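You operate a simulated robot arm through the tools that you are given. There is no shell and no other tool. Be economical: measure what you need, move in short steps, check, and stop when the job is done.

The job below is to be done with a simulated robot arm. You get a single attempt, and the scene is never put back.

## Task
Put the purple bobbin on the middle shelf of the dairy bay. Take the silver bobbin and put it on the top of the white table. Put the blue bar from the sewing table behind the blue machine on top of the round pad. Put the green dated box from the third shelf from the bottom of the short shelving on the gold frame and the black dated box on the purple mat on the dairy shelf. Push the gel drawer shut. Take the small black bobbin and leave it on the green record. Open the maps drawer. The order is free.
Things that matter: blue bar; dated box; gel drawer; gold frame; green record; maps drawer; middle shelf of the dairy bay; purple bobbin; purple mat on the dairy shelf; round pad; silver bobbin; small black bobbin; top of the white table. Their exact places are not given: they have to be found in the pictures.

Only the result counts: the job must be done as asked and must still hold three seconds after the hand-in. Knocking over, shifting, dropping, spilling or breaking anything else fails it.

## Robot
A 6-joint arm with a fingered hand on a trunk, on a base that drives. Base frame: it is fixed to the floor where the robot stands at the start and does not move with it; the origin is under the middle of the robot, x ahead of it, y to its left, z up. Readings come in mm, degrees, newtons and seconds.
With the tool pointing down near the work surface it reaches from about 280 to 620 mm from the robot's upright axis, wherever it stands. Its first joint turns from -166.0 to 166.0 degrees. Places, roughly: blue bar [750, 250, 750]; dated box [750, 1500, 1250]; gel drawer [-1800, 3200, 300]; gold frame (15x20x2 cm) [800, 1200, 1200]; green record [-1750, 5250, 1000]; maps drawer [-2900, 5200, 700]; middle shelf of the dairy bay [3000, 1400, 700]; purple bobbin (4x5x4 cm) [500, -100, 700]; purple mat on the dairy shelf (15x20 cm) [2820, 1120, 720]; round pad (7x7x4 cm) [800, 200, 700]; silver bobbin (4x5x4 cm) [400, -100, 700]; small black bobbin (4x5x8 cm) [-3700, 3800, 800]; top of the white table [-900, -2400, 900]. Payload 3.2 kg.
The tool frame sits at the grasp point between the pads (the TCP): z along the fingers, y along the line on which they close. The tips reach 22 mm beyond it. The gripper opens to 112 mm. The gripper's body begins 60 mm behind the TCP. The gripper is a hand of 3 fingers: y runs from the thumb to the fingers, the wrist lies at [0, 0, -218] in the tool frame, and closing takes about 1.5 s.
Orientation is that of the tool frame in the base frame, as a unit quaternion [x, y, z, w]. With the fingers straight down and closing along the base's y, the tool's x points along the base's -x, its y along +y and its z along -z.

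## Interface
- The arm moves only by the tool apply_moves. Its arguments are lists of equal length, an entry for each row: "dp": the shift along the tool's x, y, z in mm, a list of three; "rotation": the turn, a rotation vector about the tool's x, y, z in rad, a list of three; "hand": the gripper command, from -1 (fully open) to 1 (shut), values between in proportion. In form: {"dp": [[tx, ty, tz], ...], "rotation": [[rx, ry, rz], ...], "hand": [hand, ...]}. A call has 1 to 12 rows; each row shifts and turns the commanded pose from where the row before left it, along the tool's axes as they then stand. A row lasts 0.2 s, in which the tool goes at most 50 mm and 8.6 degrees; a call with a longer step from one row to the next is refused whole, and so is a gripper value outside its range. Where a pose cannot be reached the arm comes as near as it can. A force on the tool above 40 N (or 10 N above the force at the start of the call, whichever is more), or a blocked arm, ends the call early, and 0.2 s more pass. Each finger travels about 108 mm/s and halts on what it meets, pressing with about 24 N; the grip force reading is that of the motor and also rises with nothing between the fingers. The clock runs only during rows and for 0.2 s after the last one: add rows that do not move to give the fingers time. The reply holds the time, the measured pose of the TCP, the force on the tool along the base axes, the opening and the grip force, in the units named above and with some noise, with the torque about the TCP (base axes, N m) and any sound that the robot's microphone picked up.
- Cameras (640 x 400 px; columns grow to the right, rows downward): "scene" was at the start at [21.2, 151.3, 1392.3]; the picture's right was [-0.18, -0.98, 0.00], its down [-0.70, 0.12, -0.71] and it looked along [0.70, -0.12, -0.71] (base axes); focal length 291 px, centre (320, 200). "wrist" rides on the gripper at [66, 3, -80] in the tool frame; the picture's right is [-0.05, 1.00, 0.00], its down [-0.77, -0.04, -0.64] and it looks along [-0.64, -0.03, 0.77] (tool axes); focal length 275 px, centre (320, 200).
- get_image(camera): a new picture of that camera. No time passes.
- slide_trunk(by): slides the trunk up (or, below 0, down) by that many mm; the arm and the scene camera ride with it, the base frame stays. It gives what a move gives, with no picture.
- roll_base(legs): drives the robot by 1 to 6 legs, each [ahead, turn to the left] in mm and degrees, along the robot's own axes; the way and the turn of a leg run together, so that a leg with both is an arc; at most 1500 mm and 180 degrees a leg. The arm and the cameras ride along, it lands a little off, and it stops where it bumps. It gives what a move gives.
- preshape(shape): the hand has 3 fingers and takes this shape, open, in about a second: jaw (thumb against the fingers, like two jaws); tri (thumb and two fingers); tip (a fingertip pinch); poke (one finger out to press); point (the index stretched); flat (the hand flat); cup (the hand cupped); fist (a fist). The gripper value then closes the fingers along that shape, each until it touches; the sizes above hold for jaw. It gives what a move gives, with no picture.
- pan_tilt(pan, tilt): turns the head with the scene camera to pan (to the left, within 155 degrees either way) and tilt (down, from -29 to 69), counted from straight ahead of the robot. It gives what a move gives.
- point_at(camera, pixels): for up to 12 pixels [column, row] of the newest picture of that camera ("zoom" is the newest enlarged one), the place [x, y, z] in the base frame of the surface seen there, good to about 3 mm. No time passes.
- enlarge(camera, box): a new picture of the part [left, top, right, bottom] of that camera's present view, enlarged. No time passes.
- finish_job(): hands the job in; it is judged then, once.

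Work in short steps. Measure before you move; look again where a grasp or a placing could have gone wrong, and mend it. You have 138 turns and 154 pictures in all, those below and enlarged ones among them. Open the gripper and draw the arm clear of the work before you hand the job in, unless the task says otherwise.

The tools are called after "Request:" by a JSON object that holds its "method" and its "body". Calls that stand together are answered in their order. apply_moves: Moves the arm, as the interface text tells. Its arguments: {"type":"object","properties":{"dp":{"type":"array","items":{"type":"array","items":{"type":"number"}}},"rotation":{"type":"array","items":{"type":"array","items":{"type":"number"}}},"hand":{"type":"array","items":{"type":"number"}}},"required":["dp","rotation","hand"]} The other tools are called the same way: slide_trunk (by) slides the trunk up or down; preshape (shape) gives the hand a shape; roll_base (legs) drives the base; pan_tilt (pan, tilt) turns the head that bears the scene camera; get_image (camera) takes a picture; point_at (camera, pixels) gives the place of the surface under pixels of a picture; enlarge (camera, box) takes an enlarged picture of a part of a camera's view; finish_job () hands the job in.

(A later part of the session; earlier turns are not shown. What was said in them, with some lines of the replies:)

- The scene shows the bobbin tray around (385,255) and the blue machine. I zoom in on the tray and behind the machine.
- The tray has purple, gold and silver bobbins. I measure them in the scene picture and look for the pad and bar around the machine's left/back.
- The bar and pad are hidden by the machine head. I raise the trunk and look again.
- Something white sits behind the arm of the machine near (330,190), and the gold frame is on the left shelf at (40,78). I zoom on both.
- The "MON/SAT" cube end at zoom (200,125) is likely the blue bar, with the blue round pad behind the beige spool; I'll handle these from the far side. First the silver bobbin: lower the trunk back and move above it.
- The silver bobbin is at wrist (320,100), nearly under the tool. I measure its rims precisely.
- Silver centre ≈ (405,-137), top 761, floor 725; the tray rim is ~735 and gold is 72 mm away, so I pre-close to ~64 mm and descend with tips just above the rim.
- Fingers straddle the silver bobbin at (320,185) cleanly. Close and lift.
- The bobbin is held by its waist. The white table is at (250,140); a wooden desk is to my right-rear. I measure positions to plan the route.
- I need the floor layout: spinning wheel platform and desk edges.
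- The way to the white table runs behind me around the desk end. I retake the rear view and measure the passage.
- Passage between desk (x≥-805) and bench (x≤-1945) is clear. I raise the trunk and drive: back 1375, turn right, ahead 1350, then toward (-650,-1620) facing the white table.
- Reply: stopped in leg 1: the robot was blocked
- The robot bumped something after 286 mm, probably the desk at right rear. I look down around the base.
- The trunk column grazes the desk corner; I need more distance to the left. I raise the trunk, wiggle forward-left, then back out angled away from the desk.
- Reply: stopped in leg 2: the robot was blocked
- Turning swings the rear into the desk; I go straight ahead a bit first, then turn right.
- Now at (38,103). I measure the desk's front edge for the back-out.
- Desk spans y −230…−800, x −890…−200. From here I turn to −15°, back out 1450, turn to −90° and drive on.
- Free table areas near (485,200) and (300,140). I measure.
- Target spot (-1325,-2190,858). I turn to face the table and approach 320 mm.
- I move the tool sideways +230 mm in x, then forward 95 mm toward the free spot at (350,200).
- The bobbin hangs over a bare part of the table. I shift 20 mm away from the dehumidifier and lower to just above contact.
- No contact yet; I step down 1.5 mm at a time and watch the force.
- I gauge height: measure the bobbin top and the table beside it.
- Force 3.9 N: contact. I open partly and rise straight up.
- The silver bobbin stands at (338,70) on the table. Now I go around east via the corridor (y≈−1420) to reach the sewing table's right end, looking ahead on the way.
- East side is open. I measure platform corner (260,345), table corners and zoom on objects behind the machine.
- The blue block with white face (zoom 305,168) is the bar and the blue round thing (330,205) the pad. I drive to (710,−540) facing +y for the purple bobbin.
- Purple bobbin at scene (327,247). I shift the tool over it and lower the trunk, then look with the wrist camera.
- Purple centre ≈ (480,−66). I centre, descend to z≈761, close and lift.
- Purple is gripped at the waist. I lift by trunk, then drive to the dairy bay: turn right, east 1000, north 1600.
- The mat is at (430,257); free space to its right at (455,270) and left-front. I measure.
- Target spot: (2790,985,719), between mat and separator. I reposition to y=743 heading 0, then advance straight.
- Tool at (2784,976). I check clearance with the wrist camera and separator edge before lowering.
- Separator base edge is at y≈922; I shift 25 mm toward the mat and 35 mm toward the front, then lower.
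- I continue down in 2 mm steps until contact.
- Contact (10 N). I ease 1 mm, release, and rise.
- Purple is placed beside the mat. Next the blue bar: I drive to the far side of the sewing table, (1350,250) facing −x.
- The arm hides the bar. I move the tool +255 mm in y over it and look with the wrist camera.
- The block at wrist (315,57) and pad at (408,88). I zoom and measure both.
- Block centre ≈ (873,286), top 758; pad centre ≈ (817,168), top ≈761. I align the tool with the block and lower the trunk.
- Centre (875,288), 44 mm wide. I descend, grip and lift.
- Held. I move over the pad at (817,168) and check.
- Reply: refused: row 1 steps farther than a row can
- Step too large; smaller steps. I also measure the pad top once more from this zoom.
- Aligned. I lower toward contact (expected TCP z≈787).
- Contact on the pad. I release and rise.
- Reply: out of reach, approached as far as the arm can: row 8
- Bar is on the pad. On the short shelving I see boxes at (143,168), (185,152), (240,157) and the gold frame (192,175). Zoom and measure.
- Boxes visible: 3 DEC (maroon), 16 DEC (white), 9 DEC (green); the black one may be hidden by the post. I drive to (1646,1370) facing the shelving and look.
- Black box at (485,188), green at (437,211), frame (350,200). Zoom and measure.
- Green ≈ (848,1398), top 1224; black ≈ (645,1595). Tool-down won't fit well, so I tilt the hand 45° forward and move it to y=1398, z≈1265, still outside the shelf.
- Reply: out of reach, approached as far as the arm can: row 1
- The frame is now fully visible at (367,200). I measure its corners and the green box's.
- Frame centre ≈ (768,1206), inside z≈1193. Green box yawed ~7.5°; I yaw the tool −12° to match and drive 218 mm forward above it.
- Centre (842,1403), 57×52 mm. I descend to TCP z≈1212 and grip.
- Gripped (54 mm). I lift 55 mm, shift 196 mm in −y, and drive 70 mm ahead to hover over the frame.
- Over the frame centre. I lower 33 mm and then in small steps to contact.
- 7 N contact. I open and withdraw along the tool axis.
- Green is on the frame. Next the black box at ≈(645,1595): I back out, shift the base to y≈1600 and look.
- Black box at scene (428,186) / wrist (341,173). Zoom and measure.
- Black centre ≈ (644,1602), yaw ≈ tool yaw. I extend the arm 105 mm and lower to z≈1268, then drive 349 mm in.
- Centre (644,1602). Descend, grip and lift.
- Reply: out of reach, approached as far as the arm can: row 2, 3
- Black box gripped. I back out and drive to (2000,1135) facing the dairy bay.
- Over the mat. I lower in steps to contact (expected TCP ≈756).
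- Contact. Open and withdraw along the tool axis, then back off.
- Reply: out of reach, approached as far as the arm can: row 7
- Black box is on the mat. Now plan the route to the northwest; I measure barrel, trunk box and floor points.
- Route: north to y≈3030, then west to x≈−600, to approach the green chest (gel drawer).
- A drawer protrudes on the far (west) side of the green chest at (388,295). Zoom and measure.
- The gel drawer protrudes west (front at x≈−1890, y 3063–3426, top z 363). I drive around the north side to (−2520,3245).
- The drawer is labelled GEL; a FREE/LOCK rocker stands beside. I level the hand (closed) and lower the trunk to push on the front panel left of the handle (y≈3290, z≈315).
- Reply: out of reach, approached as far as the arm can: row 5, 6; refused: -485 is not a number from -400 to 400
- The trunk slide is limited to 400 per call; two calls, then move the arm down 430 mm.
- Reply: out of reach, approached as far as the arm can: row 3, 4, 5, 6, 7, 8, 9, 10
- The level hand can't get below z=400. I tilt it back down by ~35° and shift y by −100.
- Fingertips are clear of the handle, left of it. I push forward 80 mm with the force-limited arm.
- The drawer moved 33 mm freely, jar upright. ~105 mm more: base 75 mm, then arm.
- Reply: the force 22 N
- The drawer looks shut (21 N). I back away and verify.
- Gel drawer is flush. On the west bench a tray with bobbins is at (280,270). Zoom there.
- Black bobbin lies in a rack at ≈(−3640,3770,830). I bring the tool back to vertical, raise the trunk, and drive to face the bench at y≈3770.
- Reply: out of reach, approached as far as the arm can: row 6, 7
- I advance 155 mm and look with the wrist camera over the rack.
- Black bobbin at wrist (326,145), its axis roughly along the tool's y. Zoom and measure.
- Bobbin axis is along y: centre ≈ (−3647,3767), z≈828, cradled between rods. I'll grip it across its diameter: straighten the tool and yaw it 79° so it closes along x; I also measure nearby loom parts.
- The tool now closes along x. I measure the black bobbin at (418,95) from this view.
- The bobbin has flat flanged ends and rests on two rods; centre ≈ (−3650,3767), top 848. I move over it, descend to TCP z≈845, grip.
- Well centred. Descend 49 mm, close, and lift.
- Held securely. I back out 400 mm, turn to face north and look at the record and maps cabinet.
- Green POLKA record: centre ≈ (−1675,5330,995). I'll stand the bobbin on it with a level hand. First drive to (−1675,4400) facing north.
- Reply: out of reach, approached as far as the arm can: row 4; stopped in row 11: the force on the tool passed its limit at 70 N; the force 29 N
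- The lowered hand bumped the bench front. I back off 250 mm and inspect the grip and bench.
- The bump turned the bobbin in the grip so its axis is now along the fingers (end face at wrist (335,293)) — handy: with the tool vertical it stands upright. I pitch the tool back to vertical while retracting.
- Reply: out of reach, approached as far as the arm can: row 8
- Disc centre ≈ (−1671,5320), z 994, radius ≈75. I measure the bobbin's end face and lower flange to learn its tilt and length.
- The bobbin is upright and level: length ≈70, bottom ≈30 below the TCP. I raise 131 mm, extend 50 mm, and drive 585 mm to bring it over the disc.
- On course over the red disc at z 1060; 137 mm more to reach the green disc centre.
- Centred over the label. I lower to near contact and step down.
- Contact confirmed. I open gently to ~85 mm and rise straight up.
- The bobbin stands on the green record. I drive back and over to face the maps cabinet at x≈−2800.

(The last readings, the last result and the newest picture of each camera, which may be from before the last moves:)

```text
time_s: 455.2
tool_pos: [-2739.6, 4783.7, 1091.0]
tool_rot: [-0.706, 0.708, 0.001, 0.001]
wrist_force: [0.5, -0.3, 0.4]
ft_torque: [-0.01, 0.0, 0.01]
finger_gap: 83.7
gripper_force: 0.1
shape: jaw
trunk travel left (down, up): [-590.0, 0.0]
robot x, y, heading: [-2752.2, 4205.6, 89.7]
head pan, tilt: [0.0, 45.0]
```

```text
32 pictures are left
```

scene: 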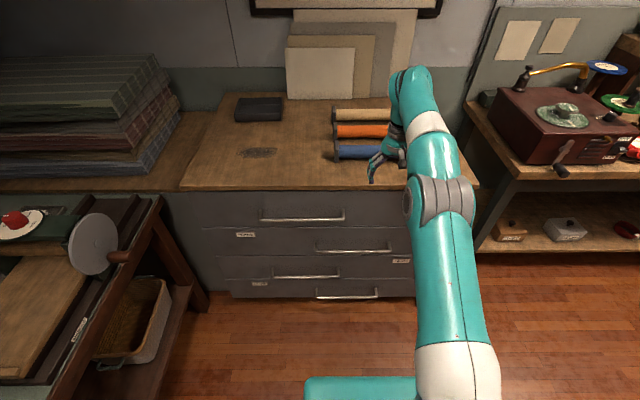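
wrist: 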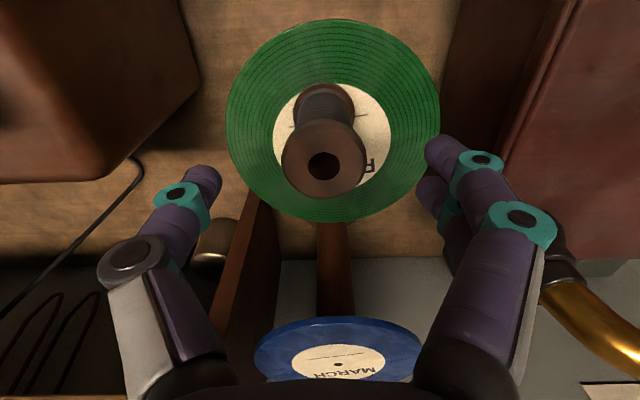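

Request:
{"method": "enlarge", "body": {"camera": "scene", "box": [190, 180, 430, 310]}}

Request:
{"method": "point_at", "body": {"camera": "scene", "pixels": [[262, 216], [300, 217], [342, 213], [245, 235], [352, 249], [400, 261], [305, 275], [260, 284], [345, 294], [300, 207], [300, 232], [460, 195]]}}

```text
2.67 times, centred on (310, 245) of scene
```

zoom: 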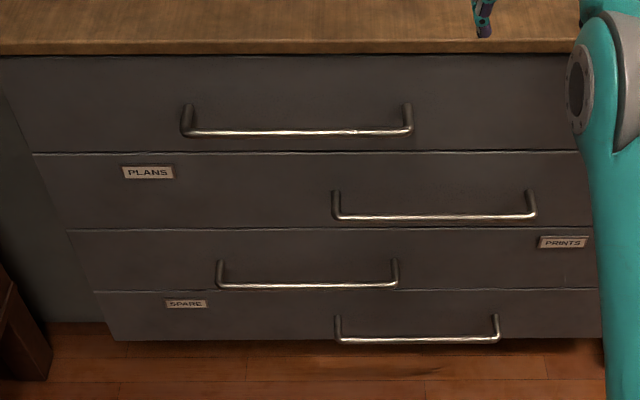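

```text
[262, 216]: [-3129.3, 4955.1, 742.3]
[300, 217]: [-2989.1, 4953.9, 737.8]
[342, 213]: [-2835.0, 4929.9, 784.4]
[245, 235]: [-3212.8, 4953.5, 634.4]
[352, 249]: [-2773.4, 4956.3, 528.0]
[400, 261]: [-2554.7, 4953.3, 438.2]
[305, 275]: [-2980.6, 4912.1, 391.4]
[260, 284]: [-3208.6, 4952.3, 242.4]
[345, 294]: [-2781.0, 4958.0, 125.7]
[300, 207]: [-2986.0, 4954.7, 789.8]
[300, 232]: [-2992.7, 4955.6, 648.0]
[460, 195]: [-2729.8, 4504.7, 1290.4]
```

The MAPS label sits on the top drawer's right end (seen earlier). I'll grip its handle bar (x −3135…−2835) with a level, rolled hand. First back off and shift left, then pitch the tool level.

Request:
{"method": "point_at", "body": {"camera": "scene", "pixels": [[300, 219], [300, 220], [300, 221], [285, 219], [320, 219], [330, 220]]}}

Request:
{"method": "roll_base", "body": {"legs": [[-150, 0], [0, 90], [230, 0], [0, -90]]}}

Request:
{"method": "apply_moves", "body": {"dp": [[0, 0, 20], [0, 0, 20], [0, 0, 20], [0, 0, 20], [0, 0, 20], [0, 0, 20], [0, 0, 20], [0, 0, 20], [0, 0, 20], [0, 0, 20], [0, 0, 20], [0, 0, 0]], "rotation": [[0, -0.143, 0], [0, -0.143, 0], [0, -0.143, 0], [0, -0.143, 0], [0, -0.143, 0], [0, -0.143, 0], [0, -0.143, 0], [0, -0.143, 0], [0, -0.143, 0], [0, -0.143, 0], [0, -0.13, 0], [0, 0, 0]], "hand": [-0.5, -0.5, -0.5, -0.5, -0.5, -0.5, -0.5, -0.5, -0.5, -0.5, -0.5, -0.5]}}

```text
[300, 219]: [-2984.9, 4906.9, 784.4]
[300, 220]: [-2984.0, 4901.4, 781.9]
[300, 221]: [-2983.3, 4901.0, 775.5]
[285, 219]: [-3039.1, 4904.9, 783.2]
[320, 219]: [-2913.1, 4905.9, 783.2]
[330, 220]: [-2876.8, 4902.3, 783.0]
```

```text
time_s: 465.5
tool_pos: [-2967.6, 4636.3, 1091.0]
tool_rot: [-0.704, 0.71, 0.001, 0.001]
wrist_force: [-0.4, -0.9, 0.5]
ft_torque: [-0.03, 0.01, -0.02]
finger_gap: 83.5
gripper_force: 0.2
shape: jaw
trunk travel left (down, up): [-590.0, 0.0]
robot x, y, heading: [-2982.1, 4058.7, 89.6]
head pan, tilt: [0.0, 45.0]
```

```text
time_s: 468.1
tool_pos: [-2968.0, 4766.8, 940.4]
tool_rot: [-0.5, 0.504, 0.496, 0.5]
wrist_force: [-0.8, 0.2, 0.5]
ft_torque: [-0.01, -0.04, 0.01]
finger_gap: 83.4
gripper_force: 0.0
shape: jaw
trunk travel left (down, up): [-590.0, 0.0]
robot x, y, heading: [-2990.6, 4058.0, 89.2]
head pan, tilt: [0.0, 45.0]
```

Level now. Bar at y≈4906, z≈780. I roll the hand 90° and lower the trunk 160 mm.

Request:
{"method": "apply_moves", "body": {"dp": [[0, 0, 0], [0, 0, 0], [0, 0, 0], [0, 0, 0], [0, 0, 0], [0, 0, 0], [0, 0, 0], [0, 0, 0], [0, 0, 0], [0, 0, 0], [0, 0, 0], [0, 0, 0]], "rotation": [[0, 0, 0.143], [0, 0, 0.143], [0, 0, 0.143], [0, 0, 0.143], [0, 0, 0.143], [0, 0, 0.143], [0, 0, 0.143], [0, 0, 0.143], [0, 0, 0.143], [0, 0, 0.143], [0, 0, 0.141], [0, 0, 0]], "hand": [-0.3, -0.3, -0.3, -0.3, -0.3, -0.3, -0.3, -0.3, -0.3, -0.3, -0.3, -0.3]}}

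Request:
{"method": "slide_trunk", "body": {"by": -160}}

Request:
{"method": "get_image", "body": {"camera": "wrist"}}

Request:
{"method": "get_image", "body": {"camera": "scene"}}

```text
time_s: 470.7
tool_pos: [-2966.1, 4766.8, 941.7]
tool_rot: [0.005, 0.71, 0.704, 0.003]
wrist_force: [-0.1, 0.3, 0.2]
ft_torque: [0.0, -0.03, 0.04]
finger_gap: 73.4
gripper_force: 0.0
shape: jaw
trunk travel left (down, up): [-590.0, 0.0]
robot x, y, heading: [-2984.0, 4054.9, 89.7]
head pan, tilt: [0.0, 45.0]
```

```text
time_s: 472.5
tool_pos: [-2965.3, 4766.2, 781.2]
tool_rot: [0.003, 0.709, 0.705, 0.003]
wrist_force: [-0.1, -0.4, -0.2]
ft_torque: [0.0, -0.02, 0.02]
finger_gap: 73.1
gripper_force: 0.0
shape: jaw
trunk travel left (down, up): [-430.0, 160.0]
robot x, y, heading: [-2984.4, 4057.3, 89.5]
head pan, tilt: [0.0, 45.0]
```

```text
30 pictures are left
```

wrist: 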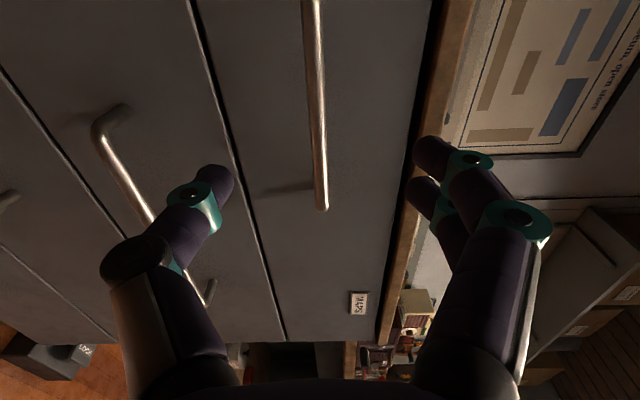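

```text
29 pictures are left
```

scene: 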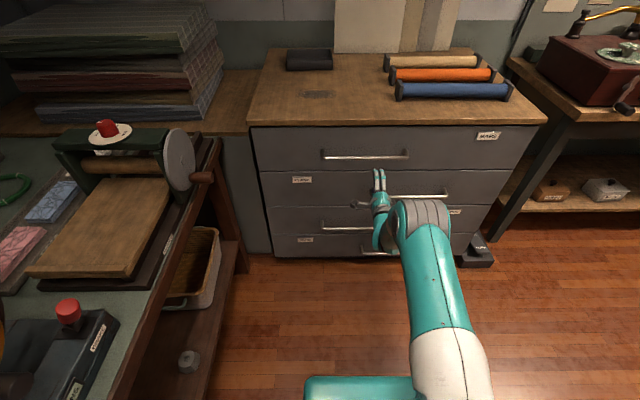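

MAPS label confirmed on the top drawer. I check the bar's height at wrist (313,83) and drive 128 mm ahead.

Request:
{"method": "point_at", "body": {"camera": "wrist", "pixels": [[313, 83], [314, 100], [312, 60], [318, 150]]}}

Request:
{"method": "roll_base", "body": {"legs": [[128, 0]]}}

Request:
{"method": "get_image", "body": {"camera": "wrist"}}

```text
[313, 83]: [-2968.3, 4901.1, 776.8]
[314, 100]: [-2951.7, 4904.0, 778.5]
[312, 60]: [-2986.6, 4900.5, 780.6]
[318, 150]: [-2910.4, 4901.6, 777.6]
```

```text
time_s: 473.8
tool_pos: [-2963.9, 4893.2, 781.4]
tool_rot: [0.004, 0.711, 0.703, 0.004]
wrist_force: [-0.1, -0.3, -0.3]
ft_torque: [-0.01, 0.01, -0.04]
finger_gap: 73.0
gripper_force: 0.1
shape: jaw
trunk travel left (down, up): [-430.0, 160.0]
robot x, y, heading: [-2986.4, 4187.3, 89.2]
head pan, tilt: [0.0, 45.0]
```

```text
28 pictures are left
```

wrist: 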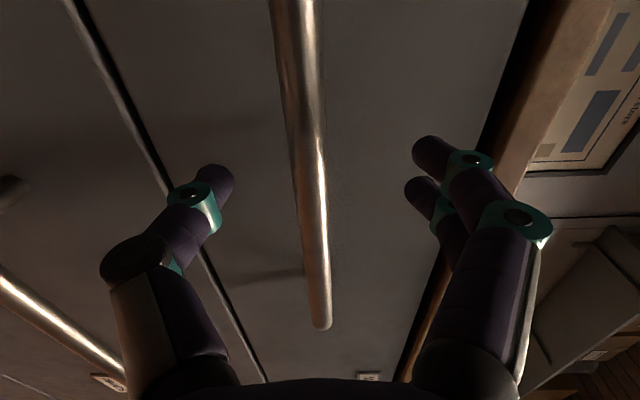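

The bar lies between thumb and fingers. I advance 10 mm, close, and pull back gently 60 mm.

Request:
{"method": "apply_moves", "body": {"dp": [[0, -3, 10], [0, 0, 0], [0, 0, 0], [0, 0, 0], [0, 0, 0], [0, 0, 0], [0, 0, 0], [0, 0, 0]], "rotation": [[0, 0, 0], [0, 0, 0], [0, 0, 0], [0, 0, 0], [0, 0, 0], [0, 0, 0], [0, 0, 0], [0, 0, 0]], "hand": [-0.3, 0, 0.5, 1, 1, 1, 1, 1]}}

Request:
{"method": "apply_moves", "body": {"dp": [[0, 0, -5], [0, 0, -10], [0, 0, -15], [0, 0, -15], [0, 0, -15], [0, 0, 0]], "rotation": [[0, 0, 0], [0, 0, 0], [0, 0, 0], [0, 0, 0], [0, 0, 0], [0, 0, 0]], "hand": [1, 1, 1, 1, 1, 1]}}

Request:
{"method": "get_image", "body": {"camera": "scene"}}

```text
time_s: 475.6
tool_pos: [-2964.3, 4904.3, 778.5]
tool_rot: [0.003, 0.71, 0.705, 0.004]
wrist_force: [-0.1, 5.9, -3.2]
ft_torque: [-0.02, 0.0, -0.01]
finger_gap: 0.4
gripper_force: 23.9
shape: jaw
trunk travel left (down, up): [-430.0, 160.0]
robot x, y, heading: [-2983.8, 4182.4, 89.5]
head pan, tilt: [0.0, 45.0]
```

```text
time_s: 477.0
tool_pos: [-2965.2, 4843.5, 780.7]
tool_rot: [0.004, 0.709, 0.706, 0.004]
wrist_force: [-0.1, 0.0, -1.1]
ft_torque: [0.03, 0.02, 0.01]
finger_gap: 0.0
gripper_force: 23.8
shape: jaw
trunk travel left (down, up): [-430.0, 160.0]
robot x, y, heading: [-2986.6, 4181.4, 89.2]
head pan, tilt: [0.0, 45.0]
```

```text
27 pictures are left
```

scene: 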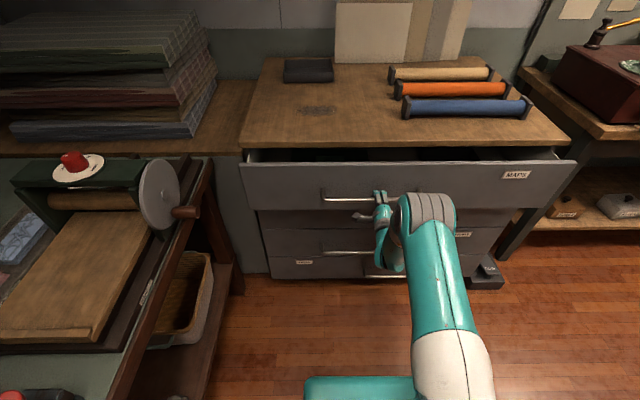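

The drawer slides, hooked by the fingers. Before pulling further I check clearance to the press handle at (200,212) beside it.

Request:
{"method": "point_at", "body": {"camera": "scene", "pixels": [[199, 212], [245, 185], [205, 170], [180, 195], [400, 165], [260, 160], [350, 153], [568, 175]]}}

Request:
{"method": "enlarge", "body": {"camera": "scene", "box": [140, 130, 600, 290]}}

```text
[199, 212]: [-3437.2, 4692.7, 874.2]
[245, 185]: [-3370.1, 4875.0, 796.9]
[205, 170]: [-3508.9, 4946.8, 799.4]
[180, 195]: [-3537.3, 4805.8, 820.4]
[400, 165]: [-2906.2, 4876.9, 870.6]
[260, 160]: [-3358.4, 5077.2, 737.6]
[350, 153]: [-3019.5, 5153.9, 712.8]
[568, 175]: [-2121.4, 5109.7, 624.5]
```

```text
1.39 times, centred on (370, 210) of scene
```

zoom: 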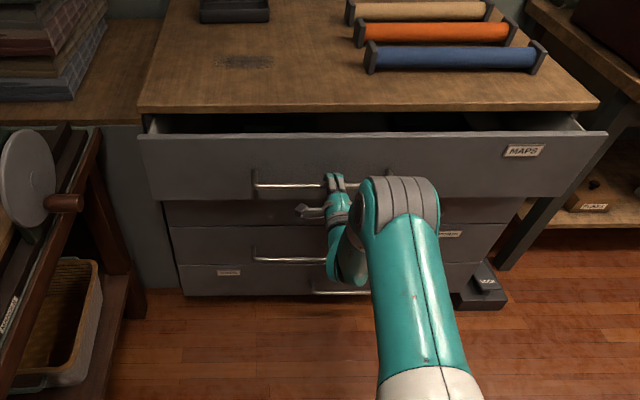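

Clear (drawer edge x=−3370, handle −3437). I pull straight back by driving 240 mm.

Request:
{"method": "roll_base", "body": {"legs": [[-120, 0], [-120, 0]]}}

Request:
{"method": "get_image", "body": {"camera": "scene"}}

```text
time_s: 479.1
tool_pos: [-2967.2, 4604.0, 779.0]
tool_rot: [0.003, 0.71, 0.705, 0.004]
wrist_force: [0.5, 0.7, -0.4]
ft_torque: [0.01, 0.04, -0.03]
finger_gap: 0.1
gripper_force: 23.9
shape: jaw
trunk travel left (down, up): [-430.0, 160.0]
robot x, y, heading: [-2990.2, 3945.1, 89.0]
head pan, tilt: [0.0, 45.0]
```

```text
25 pictures are left
```

scene: 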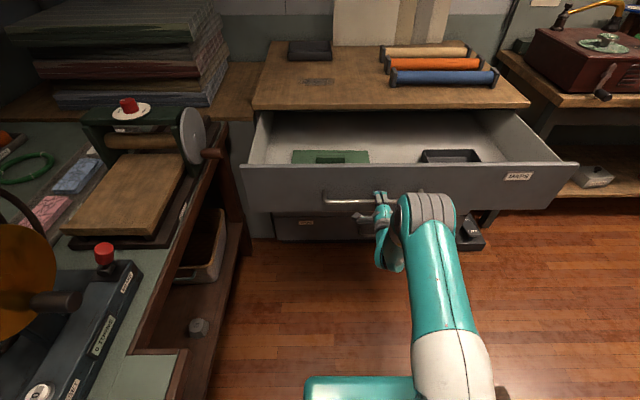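

Open by ~300 mm. I pull gently further with the force-limited arm to find the end of travel.

Request:
{"method": "apply_moves", "body": {"dp": [[0, 0, -15], [0, 0, -15], [0, 0, -15], [0, 0, -15], [0, 0, -15], [0, 0, -15], [0, 0, 0]], "rotation": [[0, 0, 0], [0, 0, 0], [0, 0, 0], [0, 0, 0], [0, 0, 0], [0, 0, 0], [0, 0, 0]], "hand": [1, 1, 1, 1, 1, 1, 1]}}

Request:
{"method": "get_image", "body": {"camera": "scene"}}

```text
time_s: 480.7
tool_pos: [-2968.7, 4514.7, 780.1]
tool_rot: [0.004, 0.709, 0.705, 0.003]
wrist_force: [-0.2, 0.4, 0.5]
ft_torque: [0.0, 0.0, 0.03]
finger_gap: 0.0
gripper_force: 23.9
shape: jaw
trunk travel left (down, up): [-430.0, 160.0]
robot x, y, heading: [-2988.3, 3946.5, 89.3]
head pan, tilt: [0.0, 45.0]
```

```text
24 pictures are left
```

scene: 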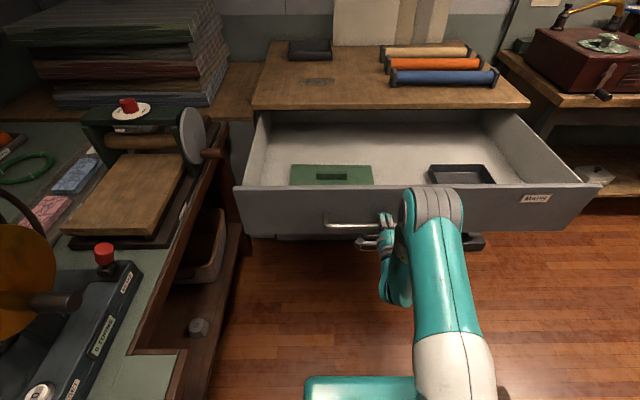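

Open ~390 mm, contents in place. I open the hand and back away.

Request:
{"method": "apply_moves", "body": {"dp": [[0, 0, 0], [0, 0, 0], [0, 0, 0], [0, 0, 0], [0, 0, 0], [0, 0, -20], [0, 0, -30], [0, 0, 0]], "rotation": [[0, 0, 0], [0, 0, 0], [0, 0, 0], [0, 0, 0], [0, 0, 0], [0, 0, 0], [0, 0, 0], [0, 0, 0]], "hand": [0.5, 0, -0.3, -0.3, -0.3, -0.3, -0.3, -0.3]}}

Request:
{"method": "roll_base", "body": {"legs": [[-250, 0]]}}

Request:
{"method": "get_image", "body": {"camera": "scene"}}

Request:
{"method": "pan_tilt", "body": {"pan": -45, "tilt": 20}}

Request:
{"method": "get_image", "body": {"camera": "scene"}}

```text
time_s: 482.5
tool_pos: [-2968.4, 4465.1, 782.2]
tool_rot: [0.004, 0.709, 0.705, 0.003]
wrist_force: [-0.3, -0.2, 0.6]
ft_torque: [-0.01, 0.0, -0.01]
finger_gap: 72.4
gripper_force: 0.0
shape: jaw
trunk travel left (down, up): [-430.0, 160.0]
robot x, y, heading: [-2989.1, 3945.3, 89.4]
head pan, tilt: [0.0, 45.0]
```

```text
time_s: 484.3
tool_pos: [-2971.4, 4213.4, 780.0]
tool_rot: [0.004, 0.71, 0.704, 0.004]
wrist_force: [-0.3, -0.2, 0.1]
ft_torque: [-0.01, 0.02, -0.01]
finger_gap: 72.6
gripper_force: 0.1
shape: jaw
trunk travel left (down, up): [-430.0, 160.0]
robot x, y, heading: [-2988.6, 3689.0, 89.2]
head pan, tilt: [0.0, 45.0]
```

```text
23 pictures are left
```

scene: 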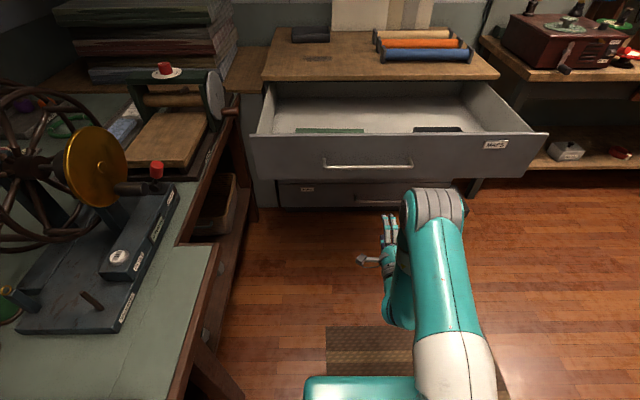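

```text
time_s: 485.4
tool_pos: [-2971.1, 4213.2, 779.9]
tool_rot: [0.004, 0.71, 0.704, 0.004]
wrist_force: [0.1, 0.3, 0.5]
ft_torque: [-0.01, -0.02, 0.02]
finger_gap: 72.8
gripper_force: 0.0
shape: jaw
trunk travel left (down, up): [-430.0, 160.0]
robot x, y, heading: [-2989.4, 3694.0, 89.3]
head pan, tilt: [-45.0, 20.0]
```

```text
22 pictures are left
```

scene: 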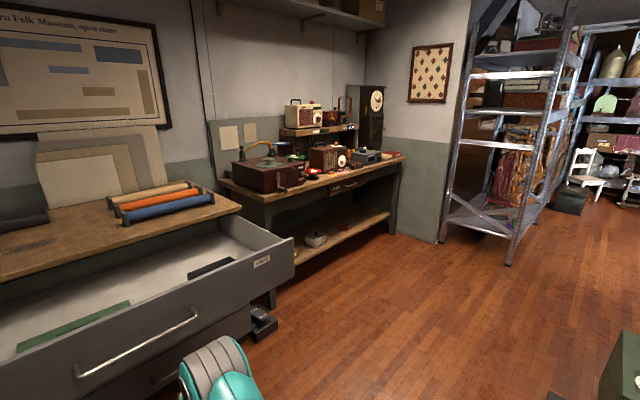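

Final check on the bobbin on the green record and the bench.

Request:
{"method": "enlarge", "body": {"camera": "scene", "box": [220, 120, 420, 250]}}

Request:
{"method": "pan_tilt", "body": {"pan": -105, "tilt": 35}}

Request:
{"method": "get_image", "body": {"camera": "scene"}}

```text
3.08 times, centred on (320, 185) of scene
```

zoom: 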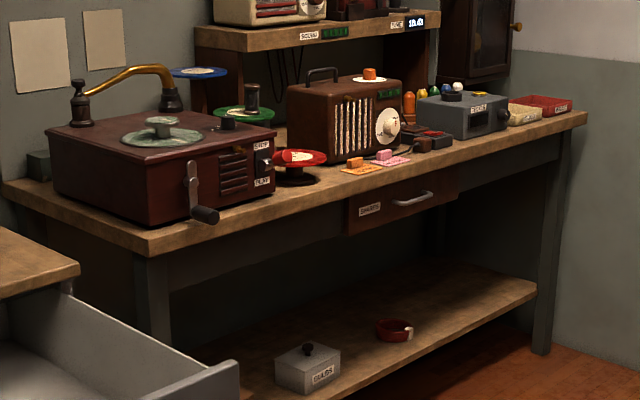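

```text
time_s: 486.7
tool_pos: [-2971.6, 4213.5, 781.3]
tool_rot: [0.003, 0.709, 0.705, 0.004]
wrist_force: [0.6, -0.7, -0.1]
ft_torque: [0.0, 0.0, -0.02]
finger_gap: 72.4
gripper_force: 0.1
shape: jaw
trunk travel left (down, up): [-430.0, 160.0]
robot x, y, heading: [-2989.3, 3693.2, 89.5]
head pan, tilt: [-105.0, 35.0]
```

```text
20 pictures are left
```

scene: 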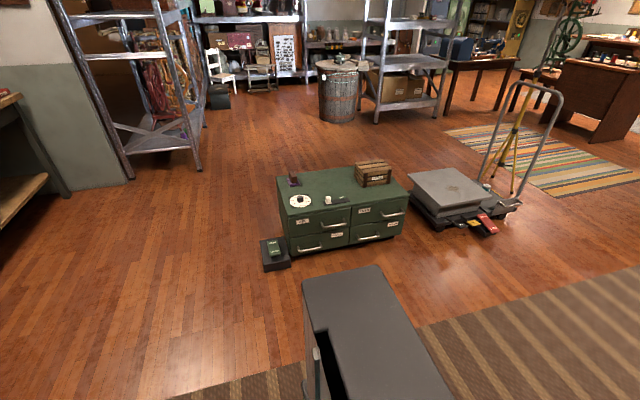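

The bobbin is standing on the green record, the gel drawer is shut, the maps drawer is open, and the hand is open and clear. I hand the job in.

Request:
{"method": "finish_job", "body": {}}

```text
The job is handed in.
```

I did all eight parts of the job and handed it in. The final pictures showed the small black bobbin standing on the green record, the gel drawer shut and the maps drawer open. The other five I checked only as I placed them.

Two bumps along the way could count against "shifting anything else":
- **Desk by the sewing table:** while backing out and then turning, the robot was stopped twice near the wooden desk. I saw no sign it had moved, but I did not measure it afterwards.
- **Record-player bench:** the hand, carrying the black bobbin, hit the front edge of the bench at about 70 N. The bobbin turned in the grip but stayed held. The bench and its spares drawer looked in place in the final picture.
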